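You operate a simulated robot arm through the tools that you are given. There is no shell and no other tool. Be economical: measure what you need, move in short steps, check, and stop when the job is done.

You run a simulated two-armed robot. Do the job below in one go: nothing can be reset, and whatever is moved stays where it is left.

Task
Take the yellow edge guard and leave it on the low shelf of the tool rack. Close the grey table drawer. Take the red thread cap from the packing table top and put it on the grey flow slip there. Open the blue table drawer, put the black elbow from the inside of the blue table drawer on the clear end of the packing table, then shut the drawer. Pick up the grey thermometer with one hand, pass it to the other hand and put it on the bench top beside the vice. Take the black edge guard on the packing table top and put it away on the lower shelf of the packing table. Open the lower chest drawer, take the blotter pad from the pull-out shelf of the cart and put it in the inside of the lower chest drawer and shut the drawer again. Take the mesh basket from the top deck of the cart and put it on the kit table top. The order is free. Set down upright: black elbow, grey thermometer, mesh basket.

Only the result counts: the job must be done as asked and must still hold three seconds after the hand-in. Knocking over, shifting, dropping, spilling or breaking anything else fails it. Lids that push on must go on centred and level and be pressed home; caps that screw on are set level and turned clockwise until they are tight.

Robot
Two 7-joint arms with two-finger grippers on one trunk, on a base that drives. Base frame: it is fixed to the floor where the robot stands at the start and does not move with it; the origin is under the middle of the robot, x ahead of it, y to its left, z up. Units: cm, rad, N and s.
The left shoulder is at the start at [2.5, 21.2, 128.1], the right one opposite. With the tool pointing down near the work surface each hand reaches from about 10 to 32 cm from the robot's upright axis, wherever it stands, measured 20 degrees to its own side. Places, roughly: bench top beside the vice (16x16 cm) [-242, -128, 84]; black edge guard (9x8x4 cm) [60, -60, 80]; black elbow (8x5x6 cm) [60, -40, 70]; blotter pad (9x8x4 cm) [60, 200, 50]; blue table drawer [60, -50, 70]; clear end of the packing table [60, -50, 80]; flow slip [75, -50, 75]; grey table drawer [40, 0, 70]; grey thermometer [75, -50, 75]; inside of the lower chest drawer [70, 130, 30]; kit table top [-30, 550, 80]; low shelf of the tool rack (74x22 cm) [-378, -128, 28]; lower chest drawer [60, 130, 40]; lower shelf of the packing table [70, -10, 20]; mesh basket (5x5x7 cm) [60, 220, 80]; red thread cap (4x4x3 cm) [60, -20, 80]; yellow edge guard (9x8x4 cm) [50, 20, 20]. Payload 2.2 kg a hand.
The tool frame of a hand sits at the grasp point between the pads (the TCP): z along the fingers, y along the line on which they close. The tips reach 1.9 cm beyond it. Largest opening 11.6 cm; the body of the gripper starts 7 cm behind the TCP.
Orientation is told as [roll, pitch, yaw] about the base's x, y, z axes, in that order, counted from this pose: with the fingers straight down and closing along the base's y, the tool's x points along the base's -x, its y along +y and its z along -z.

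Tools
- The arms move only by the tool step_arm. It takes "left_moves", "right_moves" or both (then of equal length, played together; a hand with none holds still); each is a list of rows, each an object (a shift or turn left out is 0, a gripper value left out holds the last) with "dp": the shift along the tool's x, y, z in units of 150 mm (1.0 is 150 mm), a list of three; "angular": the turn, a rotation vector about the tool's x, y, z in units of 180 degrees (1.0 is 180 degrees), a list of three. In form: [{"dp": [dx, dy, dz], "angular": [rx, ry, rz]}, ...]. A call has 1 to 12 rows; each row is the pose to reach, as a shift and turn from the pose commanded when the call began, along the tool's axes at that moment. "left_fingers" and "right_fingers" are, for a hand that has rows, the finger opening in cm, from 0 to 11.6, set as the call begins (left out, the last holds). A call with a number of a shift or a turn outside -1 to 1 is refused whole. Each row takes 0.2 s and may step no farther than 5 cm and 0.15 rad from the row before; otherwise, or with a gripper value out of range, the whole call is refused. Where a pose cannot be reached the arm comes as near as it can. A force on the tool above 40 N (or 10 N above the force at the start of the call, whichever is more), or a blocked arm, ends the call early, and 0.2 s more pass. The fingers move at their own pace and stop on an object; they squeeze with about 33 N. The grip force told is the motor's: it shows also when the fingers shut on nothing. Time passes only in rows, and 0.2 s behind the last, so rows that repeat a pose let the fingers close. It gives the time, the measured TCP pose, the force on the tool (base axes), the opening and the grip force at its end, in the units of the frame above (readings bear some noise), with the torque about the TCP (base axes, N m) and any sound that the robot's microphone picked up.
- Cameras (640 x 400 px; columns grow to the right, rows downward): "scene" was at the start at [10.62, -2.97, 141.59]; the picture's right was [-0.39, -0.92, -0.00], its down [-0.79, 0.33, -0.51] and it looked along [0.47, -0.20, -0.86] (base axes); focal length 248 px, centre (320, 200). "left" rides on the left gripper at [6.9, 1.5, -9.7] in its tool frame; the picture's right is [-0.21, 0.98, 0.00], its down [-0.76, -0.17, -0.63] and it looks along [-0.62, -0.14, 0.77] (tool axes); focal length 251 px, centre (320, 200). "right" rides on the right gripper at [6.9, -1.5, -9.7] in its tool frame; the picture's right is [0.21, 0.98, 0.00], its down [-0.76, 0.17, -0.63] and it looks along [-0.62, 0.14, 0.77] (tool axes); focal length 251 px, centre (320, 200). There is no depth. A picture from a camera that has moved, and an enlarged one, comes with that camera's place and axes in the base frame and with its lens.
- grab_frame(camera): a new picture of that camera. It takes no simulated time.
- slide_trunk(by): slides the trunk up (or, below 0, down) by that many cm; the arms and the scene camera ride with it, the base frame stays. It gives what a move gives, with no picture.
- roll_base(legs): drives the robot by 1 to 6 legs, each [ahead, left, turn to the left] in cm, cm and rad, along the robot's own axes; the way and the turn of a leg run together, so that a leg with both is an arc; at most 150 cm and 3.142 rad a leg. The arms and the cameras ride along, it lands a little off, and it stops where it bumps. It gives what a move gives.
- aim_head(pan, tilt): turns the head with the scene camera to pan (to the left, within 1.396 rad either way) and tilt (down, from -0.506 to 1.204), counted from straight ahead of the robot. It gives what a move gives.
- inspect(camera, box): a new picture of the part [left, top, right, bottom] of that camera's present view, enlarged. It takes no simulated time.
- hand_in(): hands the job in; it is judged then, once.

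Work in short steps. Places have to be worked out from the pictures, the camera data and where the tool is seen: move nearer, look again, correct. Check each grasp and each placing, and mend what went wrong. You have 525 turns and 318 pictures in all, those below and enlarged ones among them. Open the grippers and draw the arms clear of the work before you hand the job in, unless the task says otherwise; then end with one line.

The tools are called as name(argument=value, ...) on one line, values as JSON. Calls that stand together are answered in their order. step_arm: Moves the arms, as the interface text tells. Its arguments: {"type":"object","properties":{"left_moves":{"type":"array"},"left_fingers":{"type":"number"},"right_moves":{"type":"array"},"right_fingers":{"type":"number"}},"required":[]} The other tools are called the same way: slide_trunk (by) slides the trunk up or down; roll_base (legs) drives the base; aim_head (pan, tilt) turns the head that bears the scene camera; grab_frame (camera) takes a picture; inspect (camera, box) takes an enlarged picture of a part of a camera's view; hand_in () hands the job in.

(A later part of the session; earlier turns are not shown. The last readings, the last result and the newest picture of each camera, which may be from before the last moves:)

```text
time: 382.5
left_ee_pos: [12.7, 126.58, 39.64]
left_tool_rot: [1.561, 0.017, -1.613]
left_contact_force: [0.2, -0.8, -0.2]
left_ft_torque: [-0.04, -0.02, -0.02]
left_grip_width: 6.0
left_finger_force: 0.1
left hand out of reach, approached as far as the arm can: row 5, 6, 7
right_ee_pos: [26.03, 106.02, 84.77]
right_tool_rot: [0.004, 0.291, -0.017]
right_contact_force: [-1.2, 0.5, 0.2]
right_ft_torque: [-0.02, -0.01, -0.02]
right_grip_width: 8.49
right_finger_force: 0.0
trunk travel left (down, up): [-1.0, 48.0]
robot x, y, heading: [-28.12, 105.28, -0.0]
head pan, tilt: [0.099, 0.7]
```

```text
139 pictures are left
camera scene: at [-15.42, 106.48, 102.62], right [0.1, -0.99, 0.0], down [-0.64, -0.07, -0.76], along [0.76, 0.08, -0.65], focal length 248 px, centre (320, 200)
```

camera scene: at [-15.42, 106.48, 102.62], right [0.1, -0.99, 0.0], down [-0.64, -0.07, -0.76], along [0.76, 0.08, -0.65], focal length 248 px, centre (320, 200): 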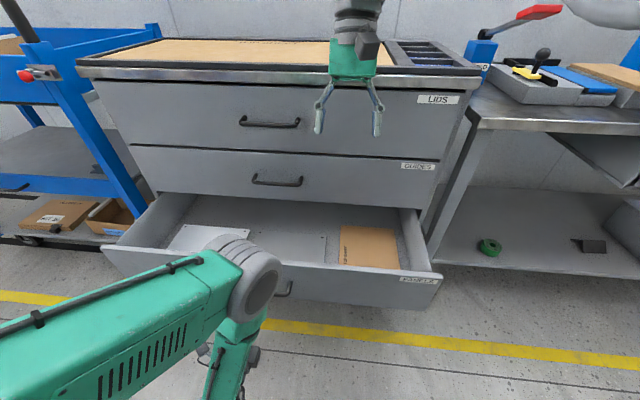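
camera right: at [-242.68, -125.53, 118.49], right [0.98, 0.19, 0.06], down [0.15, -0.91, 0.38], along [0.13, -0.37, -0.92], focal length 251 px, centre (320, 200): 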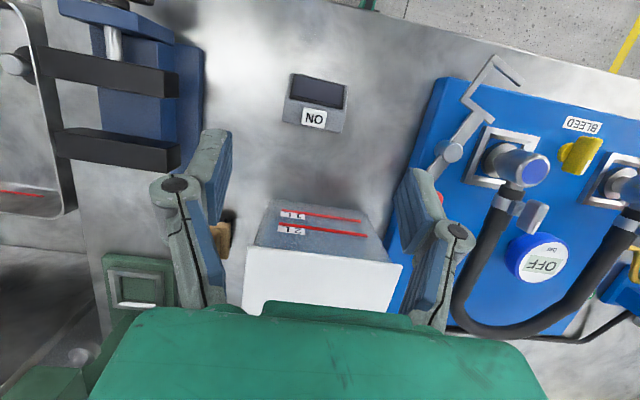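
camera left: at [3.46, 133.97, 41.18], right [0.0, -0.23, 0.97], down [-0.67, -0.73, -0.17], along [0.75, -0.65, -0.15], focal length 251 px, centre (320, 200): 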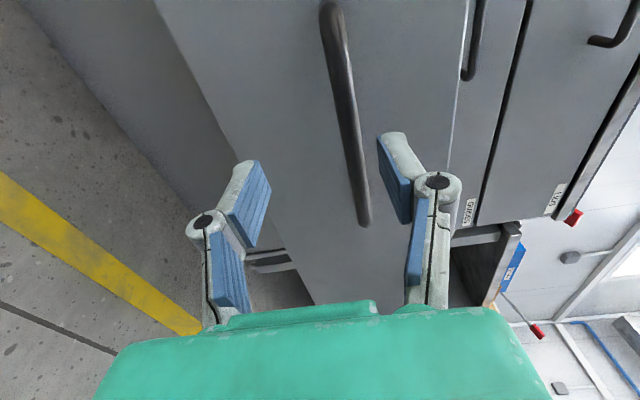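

Bar at x≈18. I back the base off, raise the trunk, and look at the cart.

roll_base(legs=[[-22, 0, 0]])

slide_trunk(by=30)

roll_base(legs=[[0, 60, 0]])

aim_head(pan=0.3, tilt=0.6)

grab_frame(camera="scene")

```text
time: 384.2
left_ee_pos: [-9.92, 126.57, 39.51]
left_tool_rot: [1.564, 0.019, -1.611]
left_contact_force: [-0.5, 0.1, 0.2]
left_ft_torque: [-0.02, -0.02, 0.02]
left_grip_width: 6.0
left_finger_force: 0.0
right_ee_pos: [3.35, 105.92, 84.67]
right_tool_rot: [0.002, 0.289, -0.016]
right_contact_force: [-0.6, 0.8, 0.1]
right_ft_torque: [-0.02, -0.01, 0.02]
right_grip_width: 8.49
right_finger_force: 0.2
trunk travel left (down, up): [-1.0, 48.0]
robot x, y, heading: [-50.58, 105.16, 0.008]
head pan, tilt: [0.099, 0.7]
```

```text
time: 387.2
left_ee_pos: [-10.02, 126.51, 69.75]
left_tool_rot: [1.565, 0.017, -1.611]
left_contact_force: [0.1, 0.2, 0.2]
left_ft_torque: [0.03, -0.03, 0.02]
left_grip_width: 5.99
left_finger_force: 0.1
right_ee_pos: [3.31, 105.79, 115.01]
right_tool_rot: [0.002, 0.289, -0.018]
right_contact_force: [-0.5, -1.1, 0.1]
right_ft_torque: [-0.04, -0.01, 0.02]
right_grip_width: 8.53
right_finger_force: 0.1
trunk travel left (down, up): [-31.0, 18.0]
robot x, y, heading: [-50.94, 105.12, 0.005]
head pan, tilt: [0.099, 0.7]
```

```text
time: 390.6
left_ee_pos: [-10.16, 185.98, 69.71]
left_tool_rot: [1.566, 0.019, -1.615]
left_contact_force: [-0.4, 0.0, 0.1]
left_ft_torque: [0.03, 0.01, 0.01]
left_grip_width: 6.04
left_finger_force: 0.0
right_ee_pos: [2.97, 165.07, 115.01]
right_tool_rot: [0.006, 0.286, -0.02]
right_contact_force: [0.1, 0.0, 0.5]
right_ft_torque: [0.0, -0.02, 0.02]
right_grip_width: 8.5
right_finger_force: 0.0
trunk travel left (down, up): [-31.0, 18.0]
robot x, y, heading: [-51.1, 165.1, 0.008]
head pan, tilt: [0.099, 0.7]
```

```text
time: 391.4
left_ee_pos: [-10.45, 186.07, 69.76]
left_tool_rot: [1.569, 0.018, -1.614]
left_contact_force: [1.1, -0.2, -0.2]
left_ft_torque: [-0.03, 0.0, -0.01]
left_grip_width: 6.0
left_finger_force: 0.0
right_ee_pos: [2.78, 165.26, 115.26]
right_tool_rot: [0.007, 0.284, -0.022]
right_contact_force: [0.4, -0.5, -0.3]
right_ft_torque: [0.0, 0.03, -0.02]
right_grip_width: 8.51
right_finger_force: 0.1
trunk travel left (down, up): [-31.0, 18.0]
robot x, y, heading: [-51.16, 165.11, 0.003]
head pan, tilt: [0.3, 0.6]
```

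```text
138 pictures are left
camera scene: at [-38.22, 167.78, 133.48], right [0.3, -0.95, 0.0], down [-0.54, -0.17, -0.82], along [0.79, 0.25, -0.57], focal length 248 px, centre (320, 200)
```

scene: 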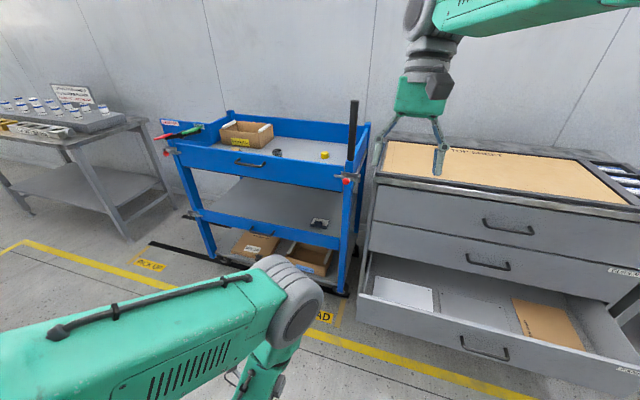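

inspect(camera="scene", box=[150, 90, 390, 240])

```text
2.67 times, centred on (270, 165) of scene
camera zoom: at [-38.22, 167.78, 133.48], right [0.3, -0.95, 0.0], down [-0.54, -0.17, -0.82], along [0.79, 0.25, -0.57], focal length 661 px, centre (453, 293)
```

zoom: 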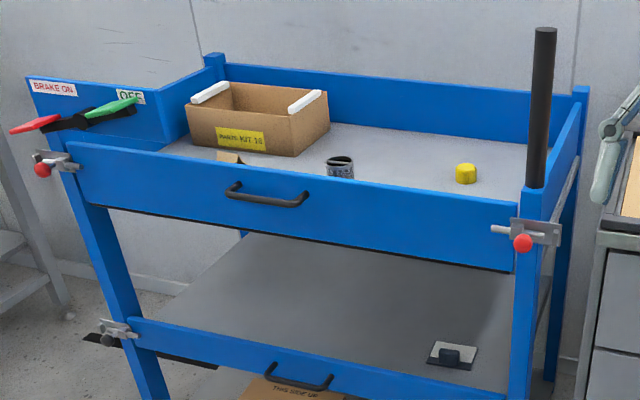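

The pad with a black knob lies on the mid shelf at about (59,199); the basket on the top deck at about (64,222). I look with the left hand camera for heights.

grab_frame(camera="left")

inspect(camera="scene", box=[280, 190, 376, 250])

```text
136 pictures are left
camera left: at [-19.7, 193.44, 71.39], right [-0.01, -0.23, 0.97], down [-0.67, -0.73, -0.18], along [0.75, -0.65, -0.15], focal length 251 px, centre (320, 200)
```

left: 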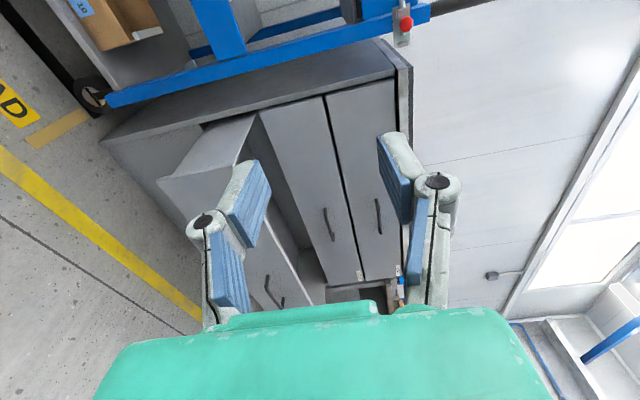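

```text
6.67 times, centred on (328, 220) of scene
camera zoom: at [-38.22, 167.78, 133.48], right [0.3, -0.95, 0.0], down [-0.54, -0.17, -0.82], along [0.79, 0.25, -0.57], focal length 1654 px, centre (267, 67)
```

zoom: 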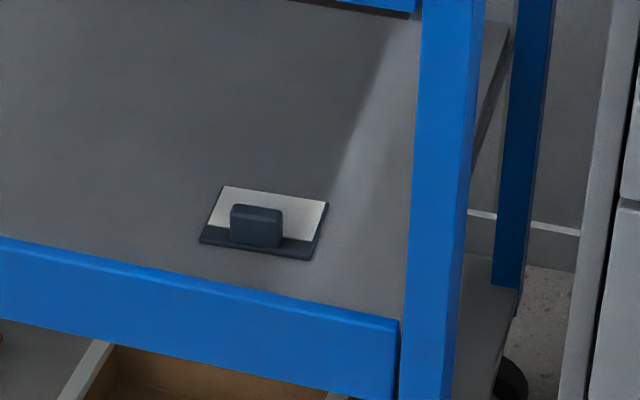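

The pad is a plate with a grip block (≈4 cm along y) on a flush shelf (z≈50). A 45° lean should clear both decks. I tilt the right hand to that lean.

step_arm(right_moves=[{"angular": [0, -0.043, 0]}, {"angular": [0, -0.086, 0]}, {"angular": [0, -0.129, 0]}, {"angular": [0, -0.172, 0]}, {"angular": [0, -0.215, 0]}, {"angular": [0, -0.258, 0]}, {"angular": [0, -0.301, 0]}, {"angular": [0, -0.34, 0]}, {"angular": [0, -0.34, 0]}], right_fingers=8)

slide_trunk(by=-22)

step_arm(right_moves=[{"dp": [0.11, 0, 0.11]}, {"dp": [0.22, 0, 0.22]}, {"dp": [0.34, 0, 0.34]}, {"dp": [0.46, 0, 0.46]}, {"dp": [0.58, 0, 0.58]}, {"dp": [0.7, 0, 0.7]}, {"dp": [0.8, 0, 0.8]}, {"dp": [0.8, 0, 0.8]}])

grab_frame(camera="scene")

```text
time: 393.4
left_ee_pos: [-10.41, 186.02, 69.8]
left_tool_rot: [1.569, 0.017, -1.616]
left_contact_force: [1.3, 0.2, 0.5]
left_ft_torque: [-0.01, -0.03, 0.02]
left_grip_width: 6.0
left_finger_force: 0.0
right_ee_pos: [3.05, 164.7, 115.86]
right_tool_rot: [0.043, -0.782, -0.059]
right_contact_force: [0.5, 0.4, -0.2]
right_ft_torque: [0.02, -0.01, -0.01]
right_grip_width: 7.99
right_finger_force: 0.0
trunk travel left (down, up): [-31.0, 18.0]
robot x, y, heading: [-51.21, 164.94, -0.002]
head pan, tilt: [0.3, 0.6]
```

```text
time: 395.7
left_ee_pos: [-10.48, 186.02, 47.93]
left_tool_rot: [1.569, 0.018, -1.614]
left_contact_force: [1.1, 0.6, 0.3]
left_ft_torque: [0.0, 0.02, -0.01]
left_grip_width: 6.04
left_finger_force: 0.2
right_ee_pos: [2.83, 164.98, 93.89]
right_tool_rot: [0.041, -0.786, -0.059]
right_contact_force: [-0.1, 0.3, 0.1]
right_ft_torque: [0.0, 0.02, 0.02]
right_grip_width: 8.01
right_finger_force: 0.0
trunk travel left (down, up): [-9.0, 40.0]
robot x, y, heading: [-51.02, 165.02, 0.001]
head pan, tilt: [0.3, 0.6]
```

```text
time: 397.7
left_ee_pos: [-10.67, 185.91, 47.95]
left_tool_rot: [1.572, 0.018, -1.615]
left_contact_force: [-0.4, 0.3, 0.4]
left_ft_torque: [0.0, 0.0, -0.02]
left_grip_width: 6.02
left_finger_force: 0.0
right_ee_pos: [4.32, 163.67, 79.47]
right_tool_rot: [0.124, -0.796, -0.17]
right_contact_force: [0.5, 0.3, 1.0]
right_ft_torque: [0.0, -0.03, -0.05]
right_grip_width: 7.98
right_finger_force: 0.1
trunk travel left (down, up): [-9.0, 40.0]
robot x, y, heading: [-51.49, 164.92, 0.004]
head pan, tilt: [0.3, 0.6]
stopped in row 8 (right hand): the arm was blocked; the commanded pose is now the measured one
```

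```text
134 pictures are left
camera scene: at [-38.35, 167.73, 111.49], right [0.3, -0.95, 0.0], down [-0.54, -0.17, -0.82], along [0.79, 0.25, -0.57], focal length 248 px, centre (320, 200)
```

scene: 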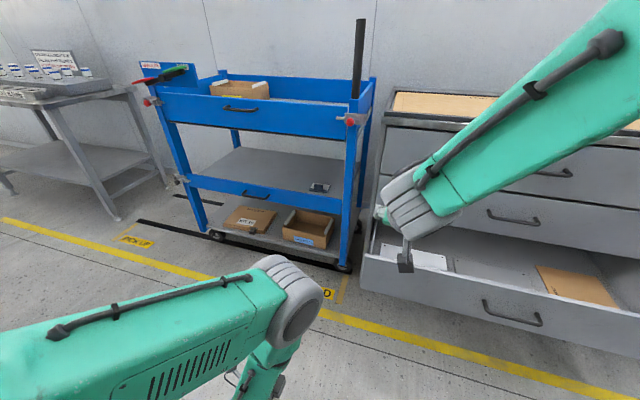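

The wrist twisted slightly near a joint limit. I correct the roll/yaw and continue down in smaller steps.

step_arm(right_moves=[{"angular": [0, 0, -0.018]}, {"angular": [0, 0, -0.037]}, {"angular": [0, 0, -0.037]}])

step_arm(right_moves=[{"dp": [0.0, 0, 0.12]}, {"dp": [0.0, 0, 0.24]}, {"dp": [0.0, 0, 0.36]}, {"dp": [0.05, 0, 0.48]}, {"dp": [0.12, 0, 0.6]}, {"dp": [0.2, 0, 0.72]}, {"dp": [0.2, 0, 0.72]}])

grab_frame(camera="right")

```text
time: 398.5
left_ee_pos: [-10.57, 185.98, 47.92]
left_tool_rot: [1.57, 0.018, -1.614]
left_contact_force: [-0.5, 0.1, -1.3]
left_ft_torque: [-0.02, 0.01, -0.03]
left_grip_width: 6.04
left_finger_force: 0.2
right_ee_pos: [4.45, 163.41, 79.74]
right_tool_rot: [0.018, -0.804, -0.018]
right_contact_force: [0.1, 0.2, 0.7]
right_ft_torque: [0.02, -0.01, 0.01]
right_grip_width: 8.02
right_finger_force: 0.1
trunk travel left (down, up): [-9.0, 40.0]
robot x, y, heading: [-50.96, 165.08, 0.001]
head pan, tilt: [0.3, 0.6]
```

```text
time: 400.1
left_ee_pos: [-10.62, 186.06, 47.88]
left_tool_rot: [1.572, 0.018, -1.615]
left_contact_force: [0.0, -0.5, -0.5]
left_ft_torque: [-0.03, -0.01, -0.01]
left_grip_width: 6.01
left_finger_force: 0.0
right_ee_pos: [9.77, 163.65, 69.56]
right_tool_rot: [-0.001, -0.805, 0.005]
right_contact_force: [-0.7, 0.3, -0.1]
right_ft_torque: [0.01, 0.01, 0.01]
right_grip_width: 8.02
right_finger_force: 0.1
trunk travel left (down, up): [-9.0, 40.0]
robot x, y, heading: [-50.81, 164.76, 0.0]
head pan, tilt: [0.3, 0.6]
```

```text
133 pictures are left
camera right: at [-1.95, 162.17, 71.29], right [-0.15, 0.98, -0.16], down [0.07, 0.17, 0.98], along [0.99, 0.14, -0.09], focal length 251 px, centre (320, 200)
```

right: 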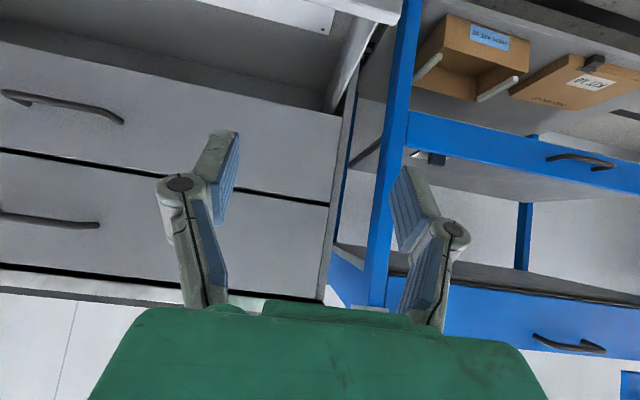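

Orientation is right. I strafe the base left 35 cm to line the hand up with the pad and look again.

roll_base(legs=[[0, 35, 0]])

step_arm(right_moves=[{"dp": [0, 0, 0]}, {"dp": [0, 0, 0]}, {"dp": [0, 0, 0]}, {"dp": [0, 0, 0]}, {"dp": [0, 0, 0]}])

grab_frame(camera="right")

grab_frame(camera="scene")

```text
time: 402.4
left_ee_pos: [-10.58, 220.83, 47.97]
left_tool_rot: [1.571, 0.019, -1.617]
left_contact_force: [-0.3, 0.3, 0.5]
left_ft_torque: [-0.01, -0.02, -0.03]
left_grip_width: 6.01
left_finger_force: 0.1
right_ee_pos: [9.76, 198.35, 69.53]
right_tool_rot: [0.0, -0.803, 0.001]
right_contact_force: [-0.1, 0.1, -1.0]
right_ft_torque: [0.02, 0.01, -0.02]
right_grip_width: 8.0
right_finger_force: 0.0
trunk travel left (down, up): [-9.0, 40.0]
robot x, y, heading: [-50.98, 199.73, -0.002]
head pan, tilt: [0.3, 0.6]
```

```text
time: 403.6
left_ee_pos: [-10.73, 220.92, 48.01]
left_tool_rot: [1.575, 0.017, -1.615]
left_contact_force: [0.9, 0.5, 0.4]
left_ft_torque: [-0.02, 0.0, 0.03]
left_grip_width: 6.02
left_finger_force: 0.1
right_ee_pos: [9.61, 198.59, 69.89]
right_tool_rot: [-0.004, -0.808, 0.002]
right_contact_force: [-0.9, 0.3, -0.5]
right_ft_torque: [0.04, -0.01, -0.02]
right_grip_width: 8.01
right_finger_force: 0.0
trunk travel left (down, up): [-9.0, 40.0]
robot x, y, heading: [-50.81, 200.04, 0.002]
head pan, tilt: [0.3, 0.6]
```

```text
132 pictures are left
camera right: at [-2.2, 197.0, 71.47], right [-0.15, 0.98, -0.16], down [0.07, 0.17, 0.98], along [0.99, 0.14, -0.09], focal length 251 px, centre (320, 200)
```

right: 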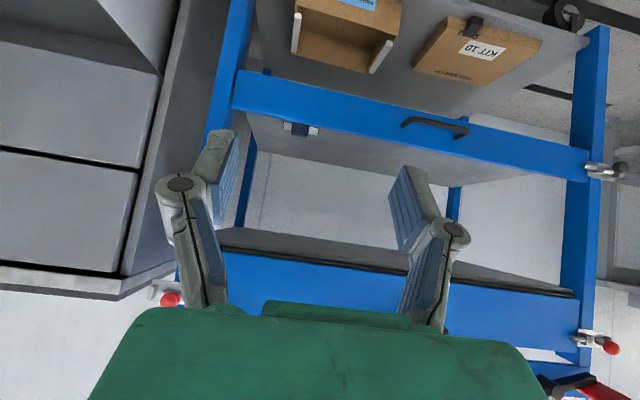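

```text
131 pictures are left
camera scene: at [-38.36, 202.63, 111.48], right [0.3, -0.96, 0.0], down [-0.54, -0.17, -0.82], along [0.79, 0.24, -0.57], focal length 248 px, centre (320, 200)
```

scene: 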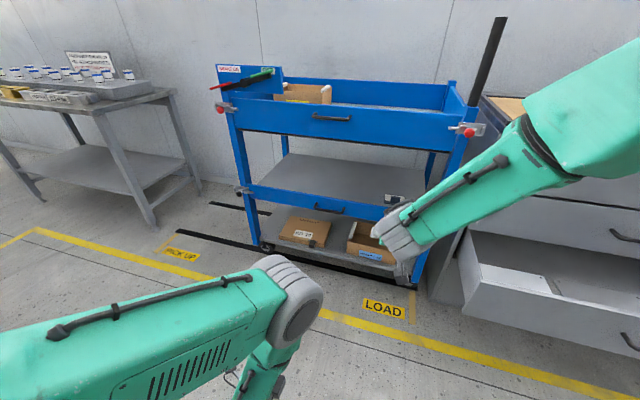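

The shelf's rail stands about 6 cm above its surface, so reaching over it is tight; it is a pull-out shelf, so I will pull it out by its handle (≈(42,224,49.4)) with the left hand, already at that height. First I retract the right hand and drive nearer.

step_arm(right_moves=[{"dp": [0.09, 0, -0.1]}, {"dp": [0.18, 0, -0.2]}, {"dp": [0.27, 0, -0.3]}, {"dp": [0.3, 0, -0.45]}, {"dp": [0.3, 0, -0.6]}])

roll_base(legs=[[34, 3, 0]])

grab_frame(camera="left")

grab_frame(camera="scene")

```text
time: 404.8
left_ee_pos: [-10.84, 220.88, 48.0]
left_tool_rot: [1.574, 0.02, -1.615]
left_contact_force: [1.1, 0.2, 0.2]
left_ft_torque: [-0.02, -0.02, 0.02]
left_grip_width: 6.01
left_finger_force: 0.2
right_ee_pos: [0.08, 198.47, 72.8]
right_tool_rot: [-0.001, -0.808, 0.002]
right_contact_force: [0.1, 0.7, 0.6]
right_ft_torque: [-0.03, -0.04, 0.03]
right_grip_width: 8.02
right_finger_force: 0.1
trunk travel left (down, up): [-9.0, 40.0]
robot x, y, heading: [-51.28, 200.06, -0.001]
head pan, tilt: [0.3, 0.6]
```

```text
time: 407.0
left_ee_pos: [23.51, 223.75, 47.98]
left_tool_rot: [1.575, 0.019, -1.618]
left_contact_force: [0.3, 0.2, -0.1]
left_ft_torque: [-0.01, 0.0, 0.02]
left_grip_width: 5.98
left_finger_force: 0.1
right_ee_pos: [34.52, 201.2, 72.81]
right_tool_rot: [-0.002, -0.806, -0.001]
right_contact_force: [-0.4, 0.3, 0.0]
right_ft_torque: [0.01, 0.0, -0.02]
right_grip_width: 8.0
right_finger_force: 0.1
trunk travel left (down, up): [-9.0, 40.0]
robot x, y, heading: [-16.68, 202.78, 0.001]
head pan, tilt: [0.3, 0.6]
```

```text
130 pictures are left
camera left: at [14.25, 231.13, 49.56], right [-0.01, -0.23, 0.97], down [-0.67, -0.72, -0.18], along [0.74, -0.65, -0.14], focal length 251 px, centre (320, 200)
```

left: 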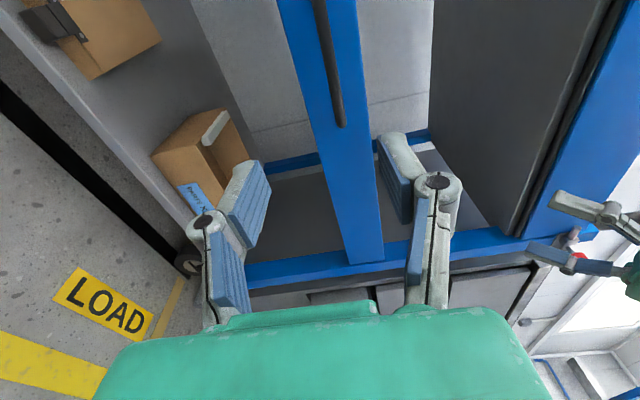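

```text
129 pictures are left
camera scene: at [-4.18, 205.5, 111.48], right [0.29, -0.96, 0.0], down [-0.54, -0.17, -0.82], along [0.79, 0.24, -0.57], focal length 248 px, centre (320, 200)
```

scene: 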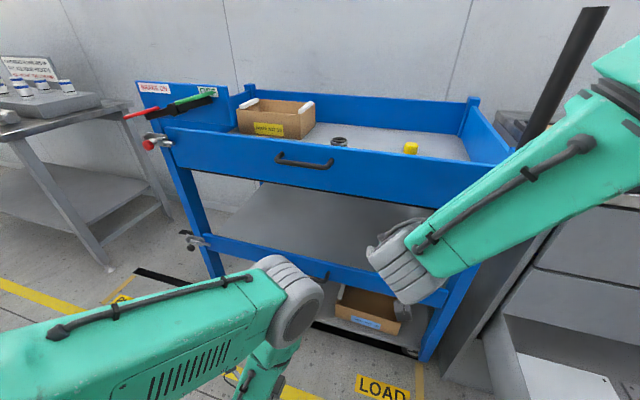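

Handle bar at about (41.7,224,49.5). I raise 1.5 cm, advance and close on it.

step_arm(left_moves=[{"dp": [0, 0.05, 0.15]}, {"dp": [0, 0.1, 0.3]}, {"dp": [0.02, 0.1, 0.5]}, {"dp": [0.04, 0.1, 0.7]}, {"dp": [0.05, 0.1, 0.85]}, {"dp": [0.06, 0.1, 0.98]}, {"dp": [0.06, 0.1, 0.98]}], left_fingers=4.5)

grab_frame(camera="left")

```text
time: 408.6
left_ee_pos: [37.97, 223.68, 49.97]
left_tool_rot: [1.579, 0.021, -1.617]
left_contact_force: [0.0, 0.3, 0.8]
left_ft_torque: [0.02, 0.0, 0.0]
left_grip_width: 4.51
left_finger_force: 0.1
right_ee_pos: [34.22, 201.24, 72.93]
right_tool_rot: [-0.003, -0.811, 0.002]
right_contact_force: [-0.1, 0.1, 0.5]
right_ft_torque: [-0.01, 0.02, -0.01]
right_grip_width: 8.02
right_finger_force: 0.0
trunk travel left (down, up): [-9.0, 40.0]
robot x, y, heading: [-17.37, 202.86, -0.002]
head pan, tilt: [0.3, 0.6]
```

```text
128 pictures are left
camera left: at [28.75, 231.24, 51.41], right [-0.02, -0.23, 0.97], down [-0.67, -0.72, -0.18], along [0.75, -0.65, -0.14], focal length 251 px, centre (320, 200)
```

left: 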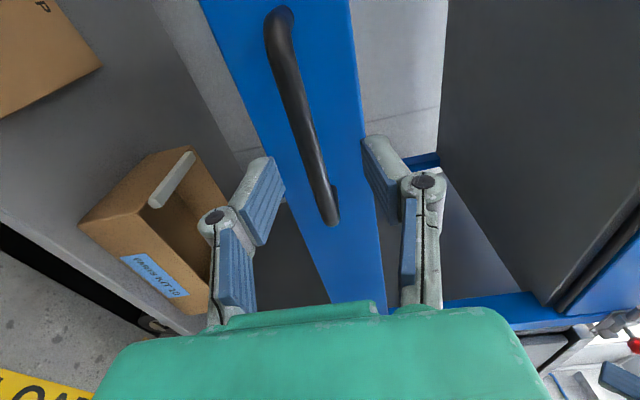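

Bar about 3 cm ahead at z 49.4; I advance 2.8 cm and close.

step_arm(left_moves=[{"dp": [0, -0.035, 0.1]}, {"dp": [0, -0.035, 0.19]}, {"dp": [0, -0.035, 0.19]}])

step_arm(left_moves=[{"dp": [0, 0, 0]}, {"dp": [0, 0, 0]}, {"dp": [0, 0, 0]}], left_fingers=0)

grab_frame(camera="left")

```text
time: 409.4
left_ee_pos: [40.71, 223.64, 49.08]
left_tool_rot: [1.576, 0.02, -1.618]
left_contact_force: [-0.2, -0.5, -0.1]
left_ft_torque: [0.0, 0.0, 0.0]
left_grip_width: 4.5
left_finger_force: 0.1
right_ee_pos: [34.12, 201.26, 73.08]
right_tool_rot: [-0.001, -0.809, 0.003]
right_contact_force: [0.7, -0.2, -0.9]
right_ft_torque: [-0.03, 0.0, -0.02]
right_grip_width: 8.03
right_finger_force: 0.0
trunk travel left (down, up): [-9.0, 40.0]
robot x, y, heading: [-16.86, 202.86, 0.001]
head pan, tilt: [0.3, 0.6]
```

```text
time: 410.2
left_ee_pos: [40.87, 223.71, 49.55]
left_tool_rot: [1.582, 0.019, -1.617]
left_contact_force: [2.8, 2.1, 17.8]
left_ft_torque: [-0.51, -0.05, -0.16]
left_grip_width: 0.62
left_finger_force: 32.2
right_ee_pos: [33.96, 201.16, 73.01]
right_tool_rot: [-0.002, -0.812, 0.0]
right_contact_force: [-0.6, 0.0, 0.2]
right_ft_torque: [-0.03, 0.0, -0.04]
right_grip_width: 8.02
right_finger_force: 0.1
trunk travel left (down, up): [-9.0, 40.0]
robot x, y, heading: [-16.72, 202.65, 0.001]
head pan, tilt: [0.3, 0.6]
```

```text
127 pictures are left
camera left: at [31.66, 231.05, 50.94], right [-0.02, -0.23, 0.97], down [-0.67, -0.72, -0.19], along [0.75, -0.65, -0.14], focal length 251 px, centre (320, 200)
```

left: 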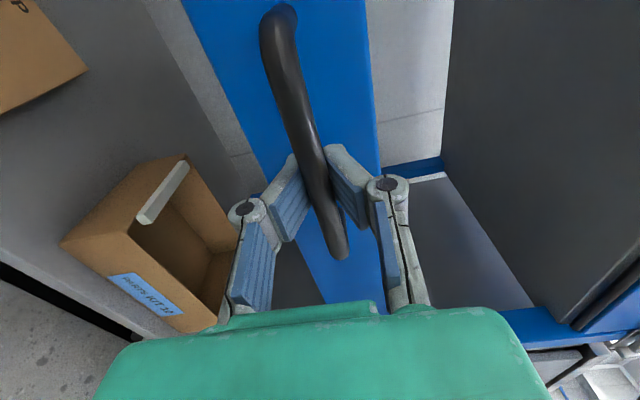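

It hooks the bar. I pull slowly 15 cm.

step_arm(left_moves=[{"dp": [0, 0.01, -0.08]}, {"dp": [0, 0.01, -0.16]}, {"dp": [0, 0.01, -0.24]}, {"dp": [0, 0.01, -0.32]}, {"dp": [0, 0.01, -0.4]}, {"dp": [0, 0.01, -0.48]}, {"dp": [0, 0.01, -0.56]}, {"dp": [0, 0.01, -0.64]}, {"dp": [0, 0.01, -0.72]}, {"dp": [0, 0.01, -0.8]}, {"dp": [0, 0.01, -0.9]}, {"dp": [0, 0.01, -1]}])

grab_frame(camera="scene")

grab_frame(camera="right")

```text
time: 410.6
left_ee_pos: [40.3, 223.72, 49.47]
left_tool_rot: [1.578, 0.018, -1.62]
left_contact_force: [21.7, -4.0, -17.6]
left_ft_torque: [0.02, 0.11, 0.54]
left_grip_width: 0.61
left_finger_force: 31.7
right_ee_pos: [34.03, 201.19, 72.99]
right_tool_rot: [-0.003, -0.811, -0.001]
right_contact_force: [-0.8, 0.1, 0.0]
right_ft_torque: [-0.01, 0.0, 0.02]
right_grip_width: 8.02
right_finger_force: 0.0
trunk travel left (down, up): [-9.0, 40.0]
robot x, y, heading: [-17.01, 202.88, -0.004]
head pan, tilt: [0.3, 0.6]
stopped in row 2 (left hand): the force on the tool passed its limit at 52 N (the readings are from after the stop); the commanded pose is now the measured one
```

```text
126 pictures are left
camera scene: at [-3.92, 205.55, 111.4], right [0.29, -0.96, 0.0], down [-0.55, -0.17, -0.82], along [0.79, 0.24, -0.57], focal length 248 px, centre (320, 200)
```

scene: 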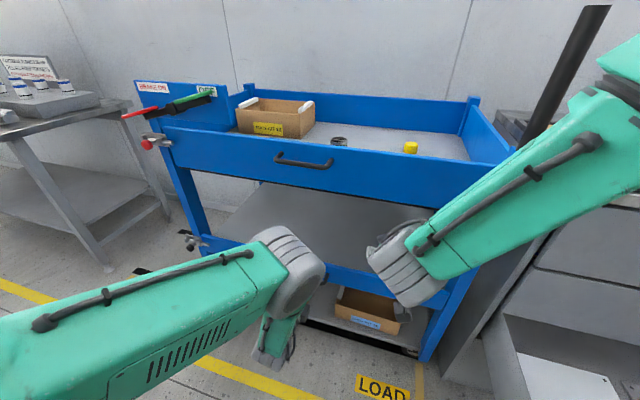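

```text
125 pictures are left
camera right: at [22.31, 199.78, 74.49], right [-0.15, 0.98, -0.16], down [0.06, 0.17, 0.98], along [0.99, 0.13, -0.09], focal length 251 px, centre (320, 200)
```

right: 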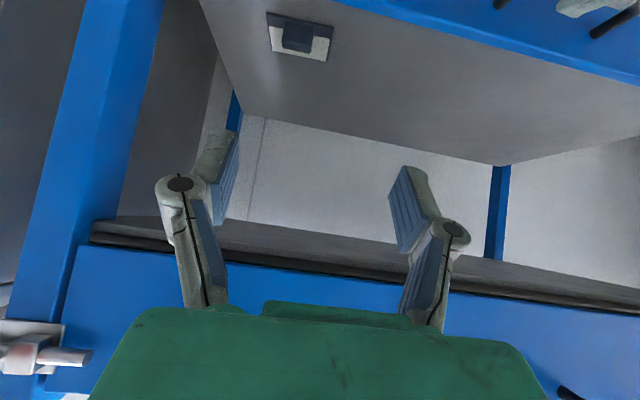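

The shelf doesn't yield (likely latched), so I let go of it. A better triangulation puts the pad's block at about (54,197.8,51), close to the rail, so the leaning right hand can take it with the camera staying in front of the rail. First I free the left hand.

step_arm(left_moves=[{"dp": [0, 0, 0.03]}, {"dp": [0, 0, 0.03]}, {"dp": [0, 0, 0.03]}, {"dp": [0, 0, -0.15]}, {"dp": [0, 0, -0.35]}, {"dp": [0, 0, -0.55]}, {"dp": [0, 0, -0.75]}, {"dp": [0, 0, -0.9]}], left_fingers=6)

step_arm(right_moves=[{"angular": [0, 0.015, 0], "dp": [0, -0.05, 0]}, {"angular": [0, 0.033, 0], "dp": [0, -0.1, 0]}, {"angular": [0, 0.033, 0], "dp": [0, -0.15, 0]}, {"angular": [0, 0.033, 0], "dp": [0, -0.2, 0]}, {"angular": [0, 0.033, 0], "dp": [0, -0.22, 0]}, {"angular": [0, 0.033, 0], "dp": [0, -0.22, 0]}])

grab_frame(camera="right")

grab_frame(camera="scene")

```text
time: 412.4
left_ee_pos: [26.82, 224.2, 49.65]
left_tool_rot: [1.584, 0.018, -1.621]
left_contact_force: [0.0, -0.5, -0.1]
left_ft_torque: [0.02, 0.01, -0.02]
left_grip_width: 5.99
left_finger_force: 0.1
right_ee_pos: [34.02, 201.22, 73.2]
right_tool_rot: [-0.002, -0.812, 0.0]
right_contact_force: [0.2, 0.5, -0.1]
right_ft_torque: [0.01, 0.0, 0.03]
right_grip_width: 8.02
right_finger_force: 0.0
trunk travel left (down, up): [-9.0, 40.0]
robot x, y, heading: [-16.89, 202.87, -0.005]
head pan, tilt: [0.3, 0.6]
```

```text
time: 413.8
left_ee_pos: [26.68, 224.22, 49.67]
left_tool_rot: [1.583, 0.018, -1.618]
left_contact_force: [0.1, 0.6, 0.6]
left_ft_torque: [0.0, 0.01, 0.02]
left_grip_width: 6.0
left_finger_force: 0.0
right_ee_pos: [34.0, 197.97, 72.97]
right_tool_rot: [-0.001, -0.707, 0.0]
right_contact_force: [0.0, 0.1, 0.0]
right_ft_torque: [0.0, 0.0, -0.03]
right_grip_width: 8.0
right_finger_force: 0.0
trunk travel left (down, up): [-9.0, 40.0]
robot x, y, heading: [-17.13, 202.87, -0.002]
head pan, tilt: [0.3, 0.6]
```

```text
124 pictures are left
camera right: at [22.48, 196.5, 75.85], right [-0.16, 0.98, -0.14], down [0.16, 0.17, 0.97], along [0.97, 0.13, -0.19], focal length 251 px, centre (320, 200)
```

right: 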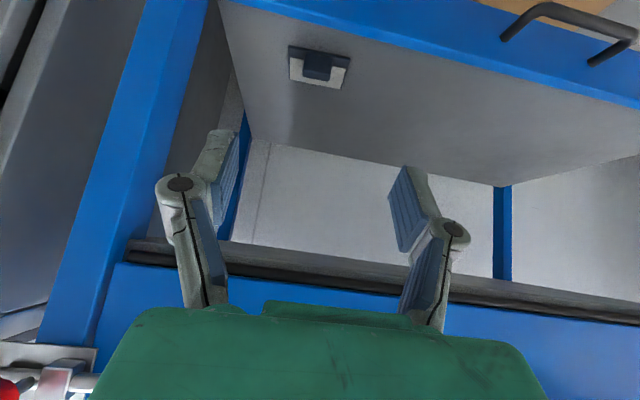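

```text
123 pictures are left
camera scene: at [-4.23, 205.49, 111.48], right [0.29, -0.96, 0.0], down [-0.54, -0.17, -0.82], along [0.79, 0.24, -0.57], focal length 248 px, centre (320, 200)
```

scene: 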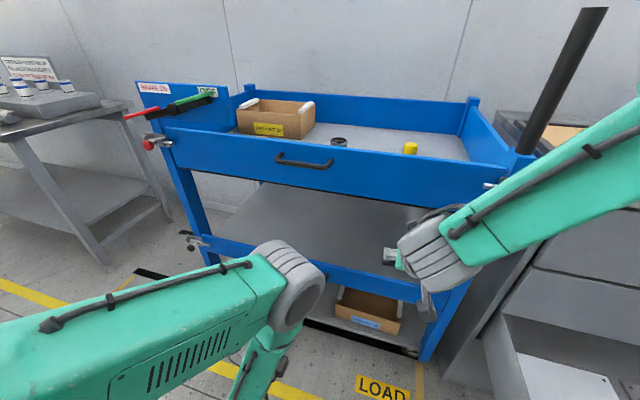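

Pad centre ≈ (56.3,197.6), block top z≈51. I set the lean to ~37° and move toward a pre-grasp point over the rail.

step_arm(right_moves=[{"angular": [0, 0.02, 0], "dp": [-0.03, 0, 0.14]}, {"angular": [0, 0.02, 0], "dp": [-0.06, -0.005, 0.28]}, {"angular": [0, 0.02, 0], "dp": [-0.09, -0.01, 0.42]}, {"angular": [0, 0.02, 0], "dp": [-0.12, -0.01, 0.56]}, {"angular": [0, 0.02, 0], "dp": [-0.15, -0.01, 0.69]}, {"angular": [0, 0.02, 0], "dp": [-0.15, -0.01, 0.69]}], right_fingers=7.5)

grab_frame(camera="right")

```text
time: 415.2
left_ee_pos: [26.82, 224.29, 49.7]
left_tool_rot: [1.583, 0.018, -1.62]
left_contact_force: [1.2, -0.1, 0.1]
left_ft_torque: [0.0, -0.03, 0.0]
left_grip_width: 6.01
left_finger_force: 0.1
right_ee_pos: [42.27, 197.85, 66.72]
right_tool_rot: [-0.002, -0.648, 0.0]
right_contact_force: [0.1, 0.0, -0.1]
right_ft_torque: [0.01, 0.03, 0.0]
right_grip_width: 7.49
right_finger_force: 0.1
trunk travel left (down, up): [-9.0, 40.0]
robot x, y, heading: [-16.97, 202.77, -0.001]
head pan, tilt: [0.3, 0.6]
```

```text
122 pictures are left
camera right: at [30.92, 196.33, 70.25], right [-0.17, 0.98, -0.13], down [0.22, 0.17, 0.96], along [0.96, 0.14, -0.25], focal length 251 px, centre (320, 200)
```

right: 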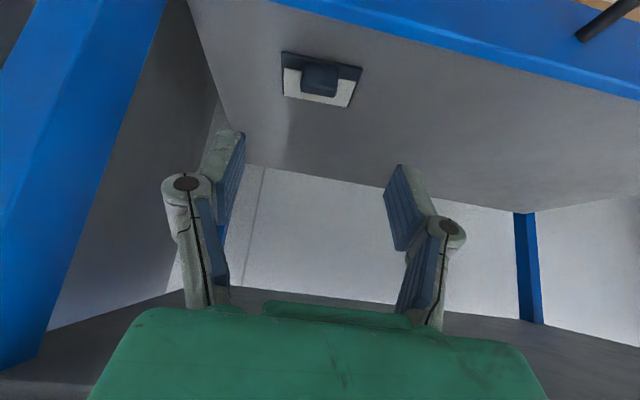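

Pad confirmed at (56.6,198.0), block mid z≈49–50. I go to the pre-grasp point.

step_arm(right_moves=[{"dp": [-0.03, 0, 0.14]}, {"dp": [-0.06, 0.005, 0.28]}, {"dp": [-0.09, 0.01, 0.42]}, {"dp": [-0.12, 0.01, 0.56]}, {"dp": [-0.124, 0.01, 0.7]}, {"dp": [-0.124, 0.01, 0.7]}])

grab_frame(camera="right")

grab_frame(camera="scene")

```text
time: 416.6
left_ee_pos: [26.82, 224.32, 49.69]
left_tool_rot: [1.583, 0.019, -1.621]
left_contact_force: [-1.1, 0.2, 0.1]
left_ft_torque: [-0.02, -0.01, -0.03]
left_grip_width: 5.99
left_finger_force: 0.0
right_ee_pos: [50.28, 197.84, 59.32]
right_tool_rot: [-0.003, -0.646, 0.0]
right_contact_force: [0.6, 0.7, -0.5]
right_ft_torque: [0.0, -0.01, 0.02]
right_grip_width: 7.48
right_finger_force: 0.1
trunk travel left (down, up): [-9.0, 40.0]
robot x, y, heading: [-16.62, 202.94, -0.001]
head pan, tilt: [0.3, 0.6]
```

```text
121 pictures are left
camera right: at [38.98, 196.43, 62.82], right [-0.17, 0.98, -0.13], down [0.22, 0.17, 0.96], along [0.96, 0.13, -0.25], focal length 251 px, centre (320, 200)
```

right: 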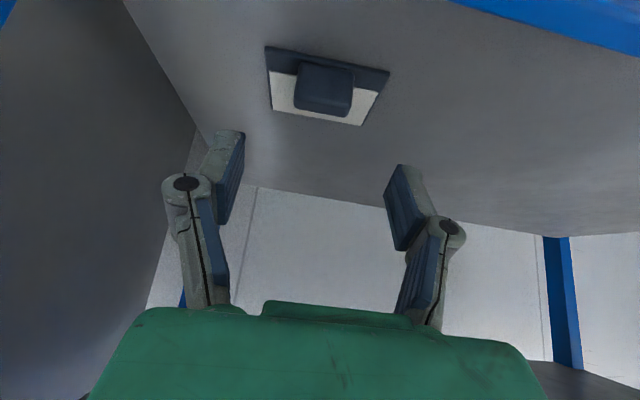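

```text
120 pictures are left
camera scene: at [-4.16, 205.51, 111.48], right [0.29, -0.96, 0.0], down [-0.54, -0.17, -0.82], along [0.79, 0.24, -0.57], focal length 248 px, centre (320, 200)
```

scene: 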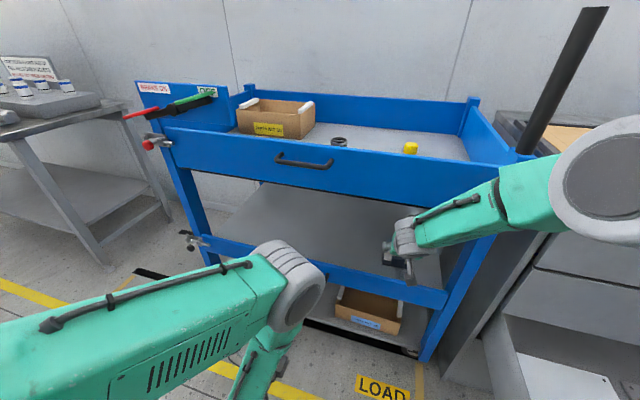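

Block lies on the centre line. I slide in along the tool axis slowly.

step_arm(right_moves=[{"dp": [0, 0, 0.1]}, {"dp": [0, 0, 0.2]}, {"dp": [0, 0, 0.3]}, {"dp": [0, 0, 0.4]}, {"dp": [0, 0, 0.5]}, {"dp": [0, 0, 0.58]}, {"dp": [0, 0, 0.64]}, {"dp": [0, 0, 0.64]}, {"dp": [0, 0, 0.64]}])

grab_frame(camera="right")

inspect(camera="scene", box=[340, 190, 500, 310])

```text
time: 418.6
left_ee_pos: [26.78, 224.41, 49.76]
left_tool_rot: [1.584, 0.018, -1.62]
left_contact_force: [0.3, 0.1, -0.3]
left_ft_torque: [0.0, 0.02, -0.01]
left_grip_width: 6.01
left_finger_force: 0.0
right_ee_pos: [56.19, 198.06, 51.66]
right_tool_rot: [-0.003, -0.647, 0.0]
right_contact_force: [0.1, -0.4, -0.6]
right_ft_torque: [-0.02, 0.0, -0.01]
right_grip_width: 7.48
right_finger_force: 0.1
trunk travel left (down, up): [-9.0, 40.0]
robot x, y, heading: [-16.8, 202.8, -0.003]
head pan, tilt: [0.3, 0.6]
```

```text
119 pictures are left
camera right: at [44.75, 196.58, 55.1], right [-0.17, 0.98, -0.13], down [0.22, 0.17, 0.96], along [0.96, 0.13, -0.25], focal length 251 px, centre (320, 200)
```

right: 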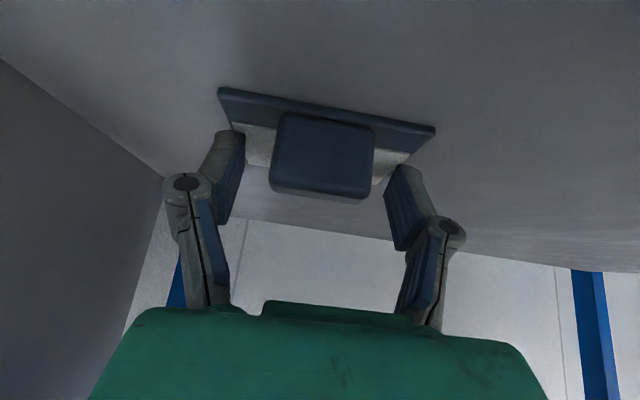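

```text
3.33 times, centred on (420, 250) of scene
camera zoom: at [-4.15, 205.52, 111.47], right [0.29, -0.96, 0.0], down [-0.54, -0.17, -0.82], along [0.79, 0.24, -0.57], focal length 827 px, centre (-13, 33)
```

zoom: 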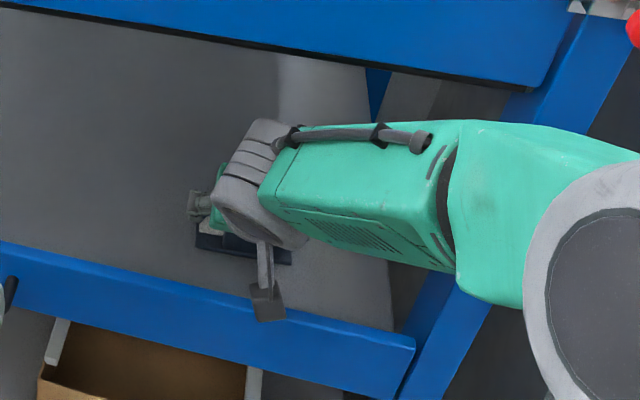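

Tips are level with the plate and beside the block; I close.

step_arm(right_moves=[{"dp": [0, 0, 0]}, {"dp": [0, 0, 0]}, {"dp": [0, 0, 0]}, {"dp": [0, 0, 0]}], right_fingers=0)

grab_frame(camera="right")

```text
time: 419.6
left_ee_pos: [26.71, 224.26, 49.73]
left_tool_rot: [1.583, 0.019, -1.619]
left_contact_force: [-0.4, 0.4, -0.1]
left_ft_torque: [-0.04, 0.02, 0.01]
left_grip_width: 6.01
left_finger_force: 0.1
right_ee_pos: [56.03, 198.04, 51.7]
right_tool_rot: [-0.003, -0.649, -0.001]
right_contact_force: [2.4, 1.0, 10.0]
right_ft_torque: [0.08, 0.18, -0.01]
right_grip_width: 3.06
right_finger_force: 32.8
trunk travel left (down, up): [-9.0, 40.0]
robot x, y, heading: [-17.16, 202.57, -0.001]
head pan, tilt: [0.3, 0.6]
```

```text
117 pictures are left
camera right: at [44.75, 196.6, 55.23], right [-0.17, 0.98, -0.13], down [0.22, 0.17, 0.96], along [0.96, 0.13, -0.24], focal length 251 px, centre (320, 200)
```

right: 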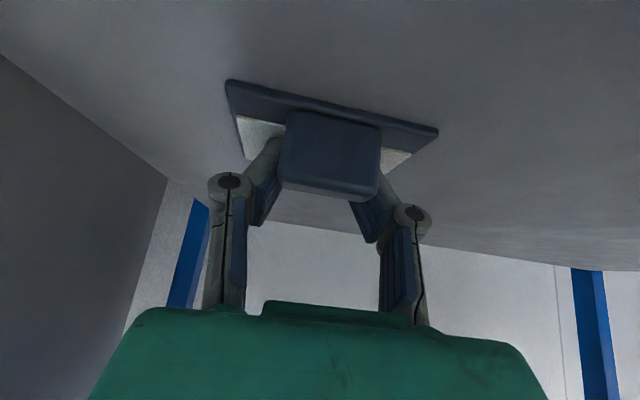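

Gripped 3.06 cm. I lift 3.5 cm and check it comes along.

step_arm(right_moves=[{"dp": [-0.035, 0, -0.047]}, {"dp": [-0.07, 0, -0.093]}, {"dp": [-0.105, 0, -0.14]}, {"dp": [-0.14, 0, -0.187]}, {"dp": [-0.14, 0, -0.187]}])

grab_frame(camera="right")

```text
time: 420.8
left_ee_pos: [26.79, 224.21, 49.75]
left_tool_rot: [1.582, 0.018, -1.62]
left_contact_force: [0.0, -0.2, 0.5]
left_ft_torque: [0.01, 0.01, 0.01]
left_grip_width: 6.01
left_finger_force: 0.1
right_ee_pos: [56.07, 197.91, 55.3]
right_tool_rot: [-0.002, -0.645, -0.001]
right_contact_force: [0.1, 0.4, -0.3]
right_ft_torque: [0.0, 0.03, 0.04]
right_grip_width: 3.07
right_finger_force: 33.5
trunk travel left (down, up): [-9.0, 40.0]
robot x, y, heading: [-16.99, 202.44, 0.0]
head pan, tilt: [0.3, 0.6]
```

```text
116 pictures are left
camera right: at [44.71, 196.4, 58.84], right [-0.17, 0.98, -0.13], down [0.22, 0.17, 0.96], along [0.96, 0.13, -0.25], focal length 251 px, centre (320, 200)
```

right: 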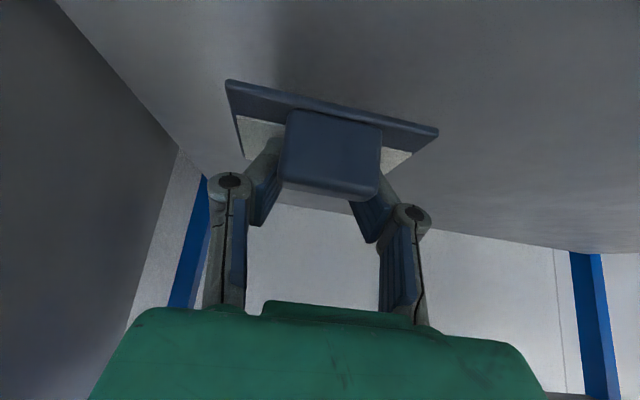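

The pad comes along. I move back a little, then up over the rail, then out.

step_arm(right_moves=[{"dp": [0.057, 0, -0.063]}, {"dp": [0.113, 0, -0.126]}, {"dp": [0.07, 0, -0.2]}, {"dp": [0.02, 0, -0.28]}, {"dp": [-0.02, 0, -0.36]}, {"dp": [0.1, 0, -0.46]}, {"dp": [0.22, 0, -0.55]}, {"dp": [0.36, 0, -0.66]}, {"dp": [0.5, 0, -0.78]}, {"dp": [0.657, 0, -0.9]}, {"dp": [0.657, 0, -0.9]}])

grab_frame(camera="scene")

grab_frame(camera="right")

```text
time: 423.2
left_ee_pos: [26.76, 224.26, 49.68]
left_tool_rot: [1.585, 0.018, -1.619]
left_contact_force: [-0.2, -0.7, 0.1]
left_ft_torque: [0.01, 0.0, -0.03]
left_grip_width: 5.99
left_finger_force: 0.1
right_ee_pos: [40.05, 198.0, 60.13]
right_tool_rot: [0.0, -0.645, -0.001]
right_contact_force: [-0.5, 0.0, -1.5]
right_ft_torque: [-0.02, 0.01, 0.01]
right_grip_width: 3.01
right_finger_force: 32.9
trunk travel left (down, up): [-9.0, 40.0]
robot x, y, heading: [-17.14, 202.85, -0.003]
head pan, tilt: [0.3, 0.6]
```

```text
115 pictures are left
camera scene: at [-4.19, 205.49, 111.48], right [0.29, -0.96, 0.0], down [-0.54, -0.17, -0.82], along [0.79, 0.24, -0.57], focal length 248 px, centre (320, 200)
```

scene: 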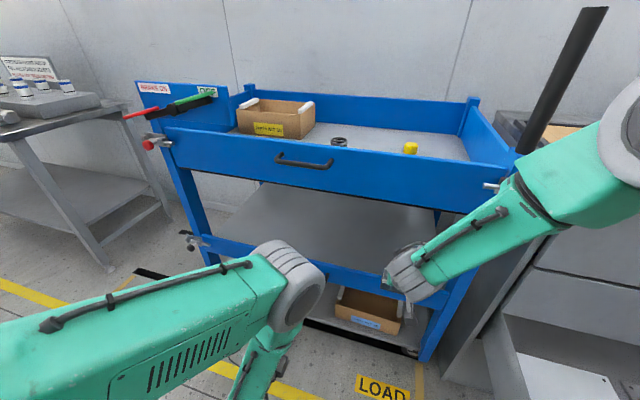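

```text
114 pictures are left
camera right: at [28.65, 196.56, 63.61], right [-0.17, 0.98, -0.13], down [0.22, 0.17, 0.96], along [0.96, 0.13, -0.25], focal length 251 px, centre (320, 200)
```

right: 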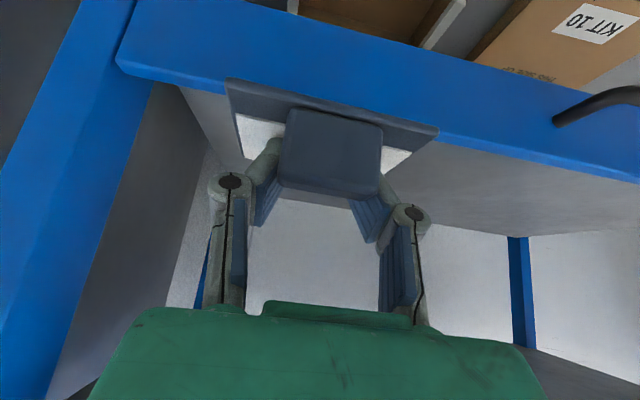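

Pad is out. I drive back and over to the open drawer.

roll_base(legs=[[-33, 0, 0], [0, -74, 0]])

slide_trunk(by=14)

aim_head(pan=-0.1, tilt=0.75)

grab_frame(camera="scene")

grab_frame(camera="right")

```text
time: 429.0
left_ee_pos: [-5.62, 149.8, 49.54]
left_tool_rot: [1.583, 0.015, -1.617]
left_contact_force: [-0.8, -0.4, -0.1]
left_ft_torque: [0.0, -0.03, -0.01]
left_grip_width: 6.03
left_finger_force: 0.1
right_ee_pos: [7.8, 123.6, 60.02]
right_tool_rot: [-0.006, -0.646, 0.006]
right_contact_force: [-0.3, 1.2, -0.2]
right_ft_torque: [-0.02, 0.0, -0.01]
right_grip_width: 2.85
right_finger_force: 33.3
trunk travel left (down, up): [-9.0, 40.0]
robot x, y, heading: [-49.04, 128.0, 0.001]
head pan, tilt: [0.3, 0.6]
```

```text
time: 430.7
left_ee_pos: [-5.61, 149.63, 63.79]
left_tool_rot: [1.586, 0.02, -1.617]
left_contact_force: [-0.1, 0.4, 0.1]
left_ft_torque: [-0.04, 0.01, -0.02]
left_grip_width: 6.01
left_finger_force: 0.1
right_ee_pos: [7.59, 123.39, 74.26]
right_tool_rot: [-0.001, -0.649, 0.004]
right_contact_force: [0.2, 0.6, 0.8]
right_ft_torque: [-0.02, -0.04, 0.04]
right_grip_width: 0.01
right_finger_force: 28.1
trunk travel left (down, up): [-23.0, 26.0]
robot x, y, heading: [-49.36, 128.01, 0.004]
head pan, tilt: [0.3, 0.6]
```

```text
time: 431.6
left_ee_pos: [-5.84, 149.56, 63.79]
left_tool_rot: [1.587, 0.019, -1.614]
left_contact_force: [0.1, -0.4, -1.0]
left_ft_torque: [0.03, 0.01, 0.04]
left_grip_width: 5.98
left_finger_force: 0.1
right_ee_pos: [7.66, 123.37, 74.3]
right_tool_rot: [-0.001, -0.65, 0.003]
right_contact_force: [0.2, 0.1, 0.0]
right_ft_torque: [-0.03, 0.0, 0.01]
right_grip_width: 0.0
right_finger_force: 28.7
trunk travel left (down, up): [-23.0, 26.0]
robot x, y, heading: [-49.03, 127.9, 0.002]
head pan, tilt: [-0.099, 0.75]
```

```text
113 pictures are left
camera scene: at [-36.61, 127.32, 124.2], right [-0.1, -1.0, 0.0], down [-0.68, 0.07, -0.73], along [0.73, -0.07, -0.68], focal length 248 px, centre (320, 200)
```

scene: 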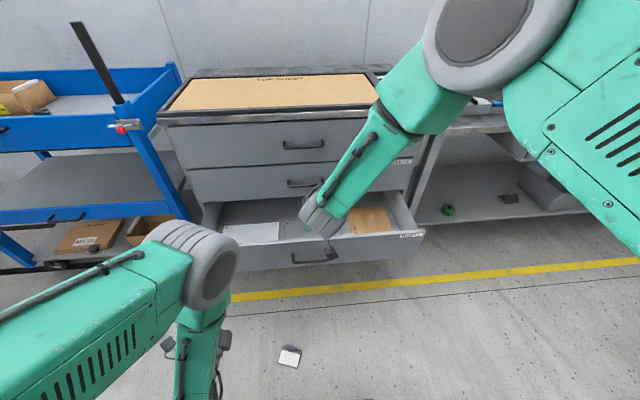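

```text
112 pictures are left
camera right: at [-3.74, 121.92, 77.76], right [-0.17, 0.98, -0.13], down [0.22, 0.17, 0.96], along [0.96, 0.14, -0.24], focal length 251 px, centre (320, 200)
```

right: 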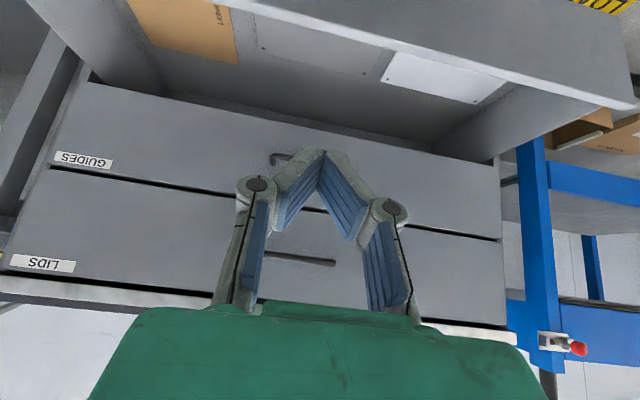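

The pad slipped from the tapered block and lies on the floor near (−3,137). I zoom in on it to pick it up again.

inspect(camera="scene", box=[240, 320, 340, 395])

```text
5.33 times, centred on (290, 358) of scene
camera zoom: at [-36.61, 127.32, 124.2], right [-0.1, -1.0, 0.0], down [-0.68, 0.07, -0.73], along [0.73, -0.07, -0.68], focal length 1323 px, centre (480, -640)
```

zoom: 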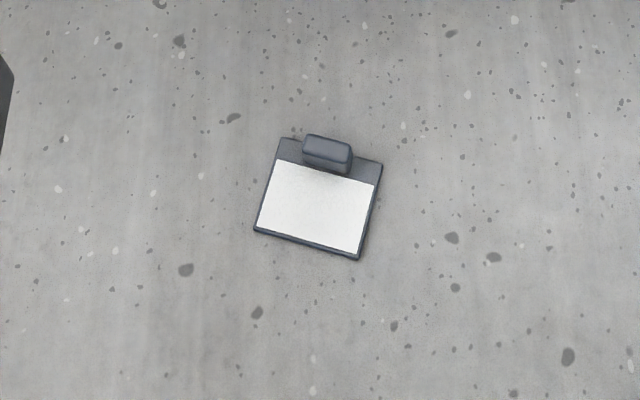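

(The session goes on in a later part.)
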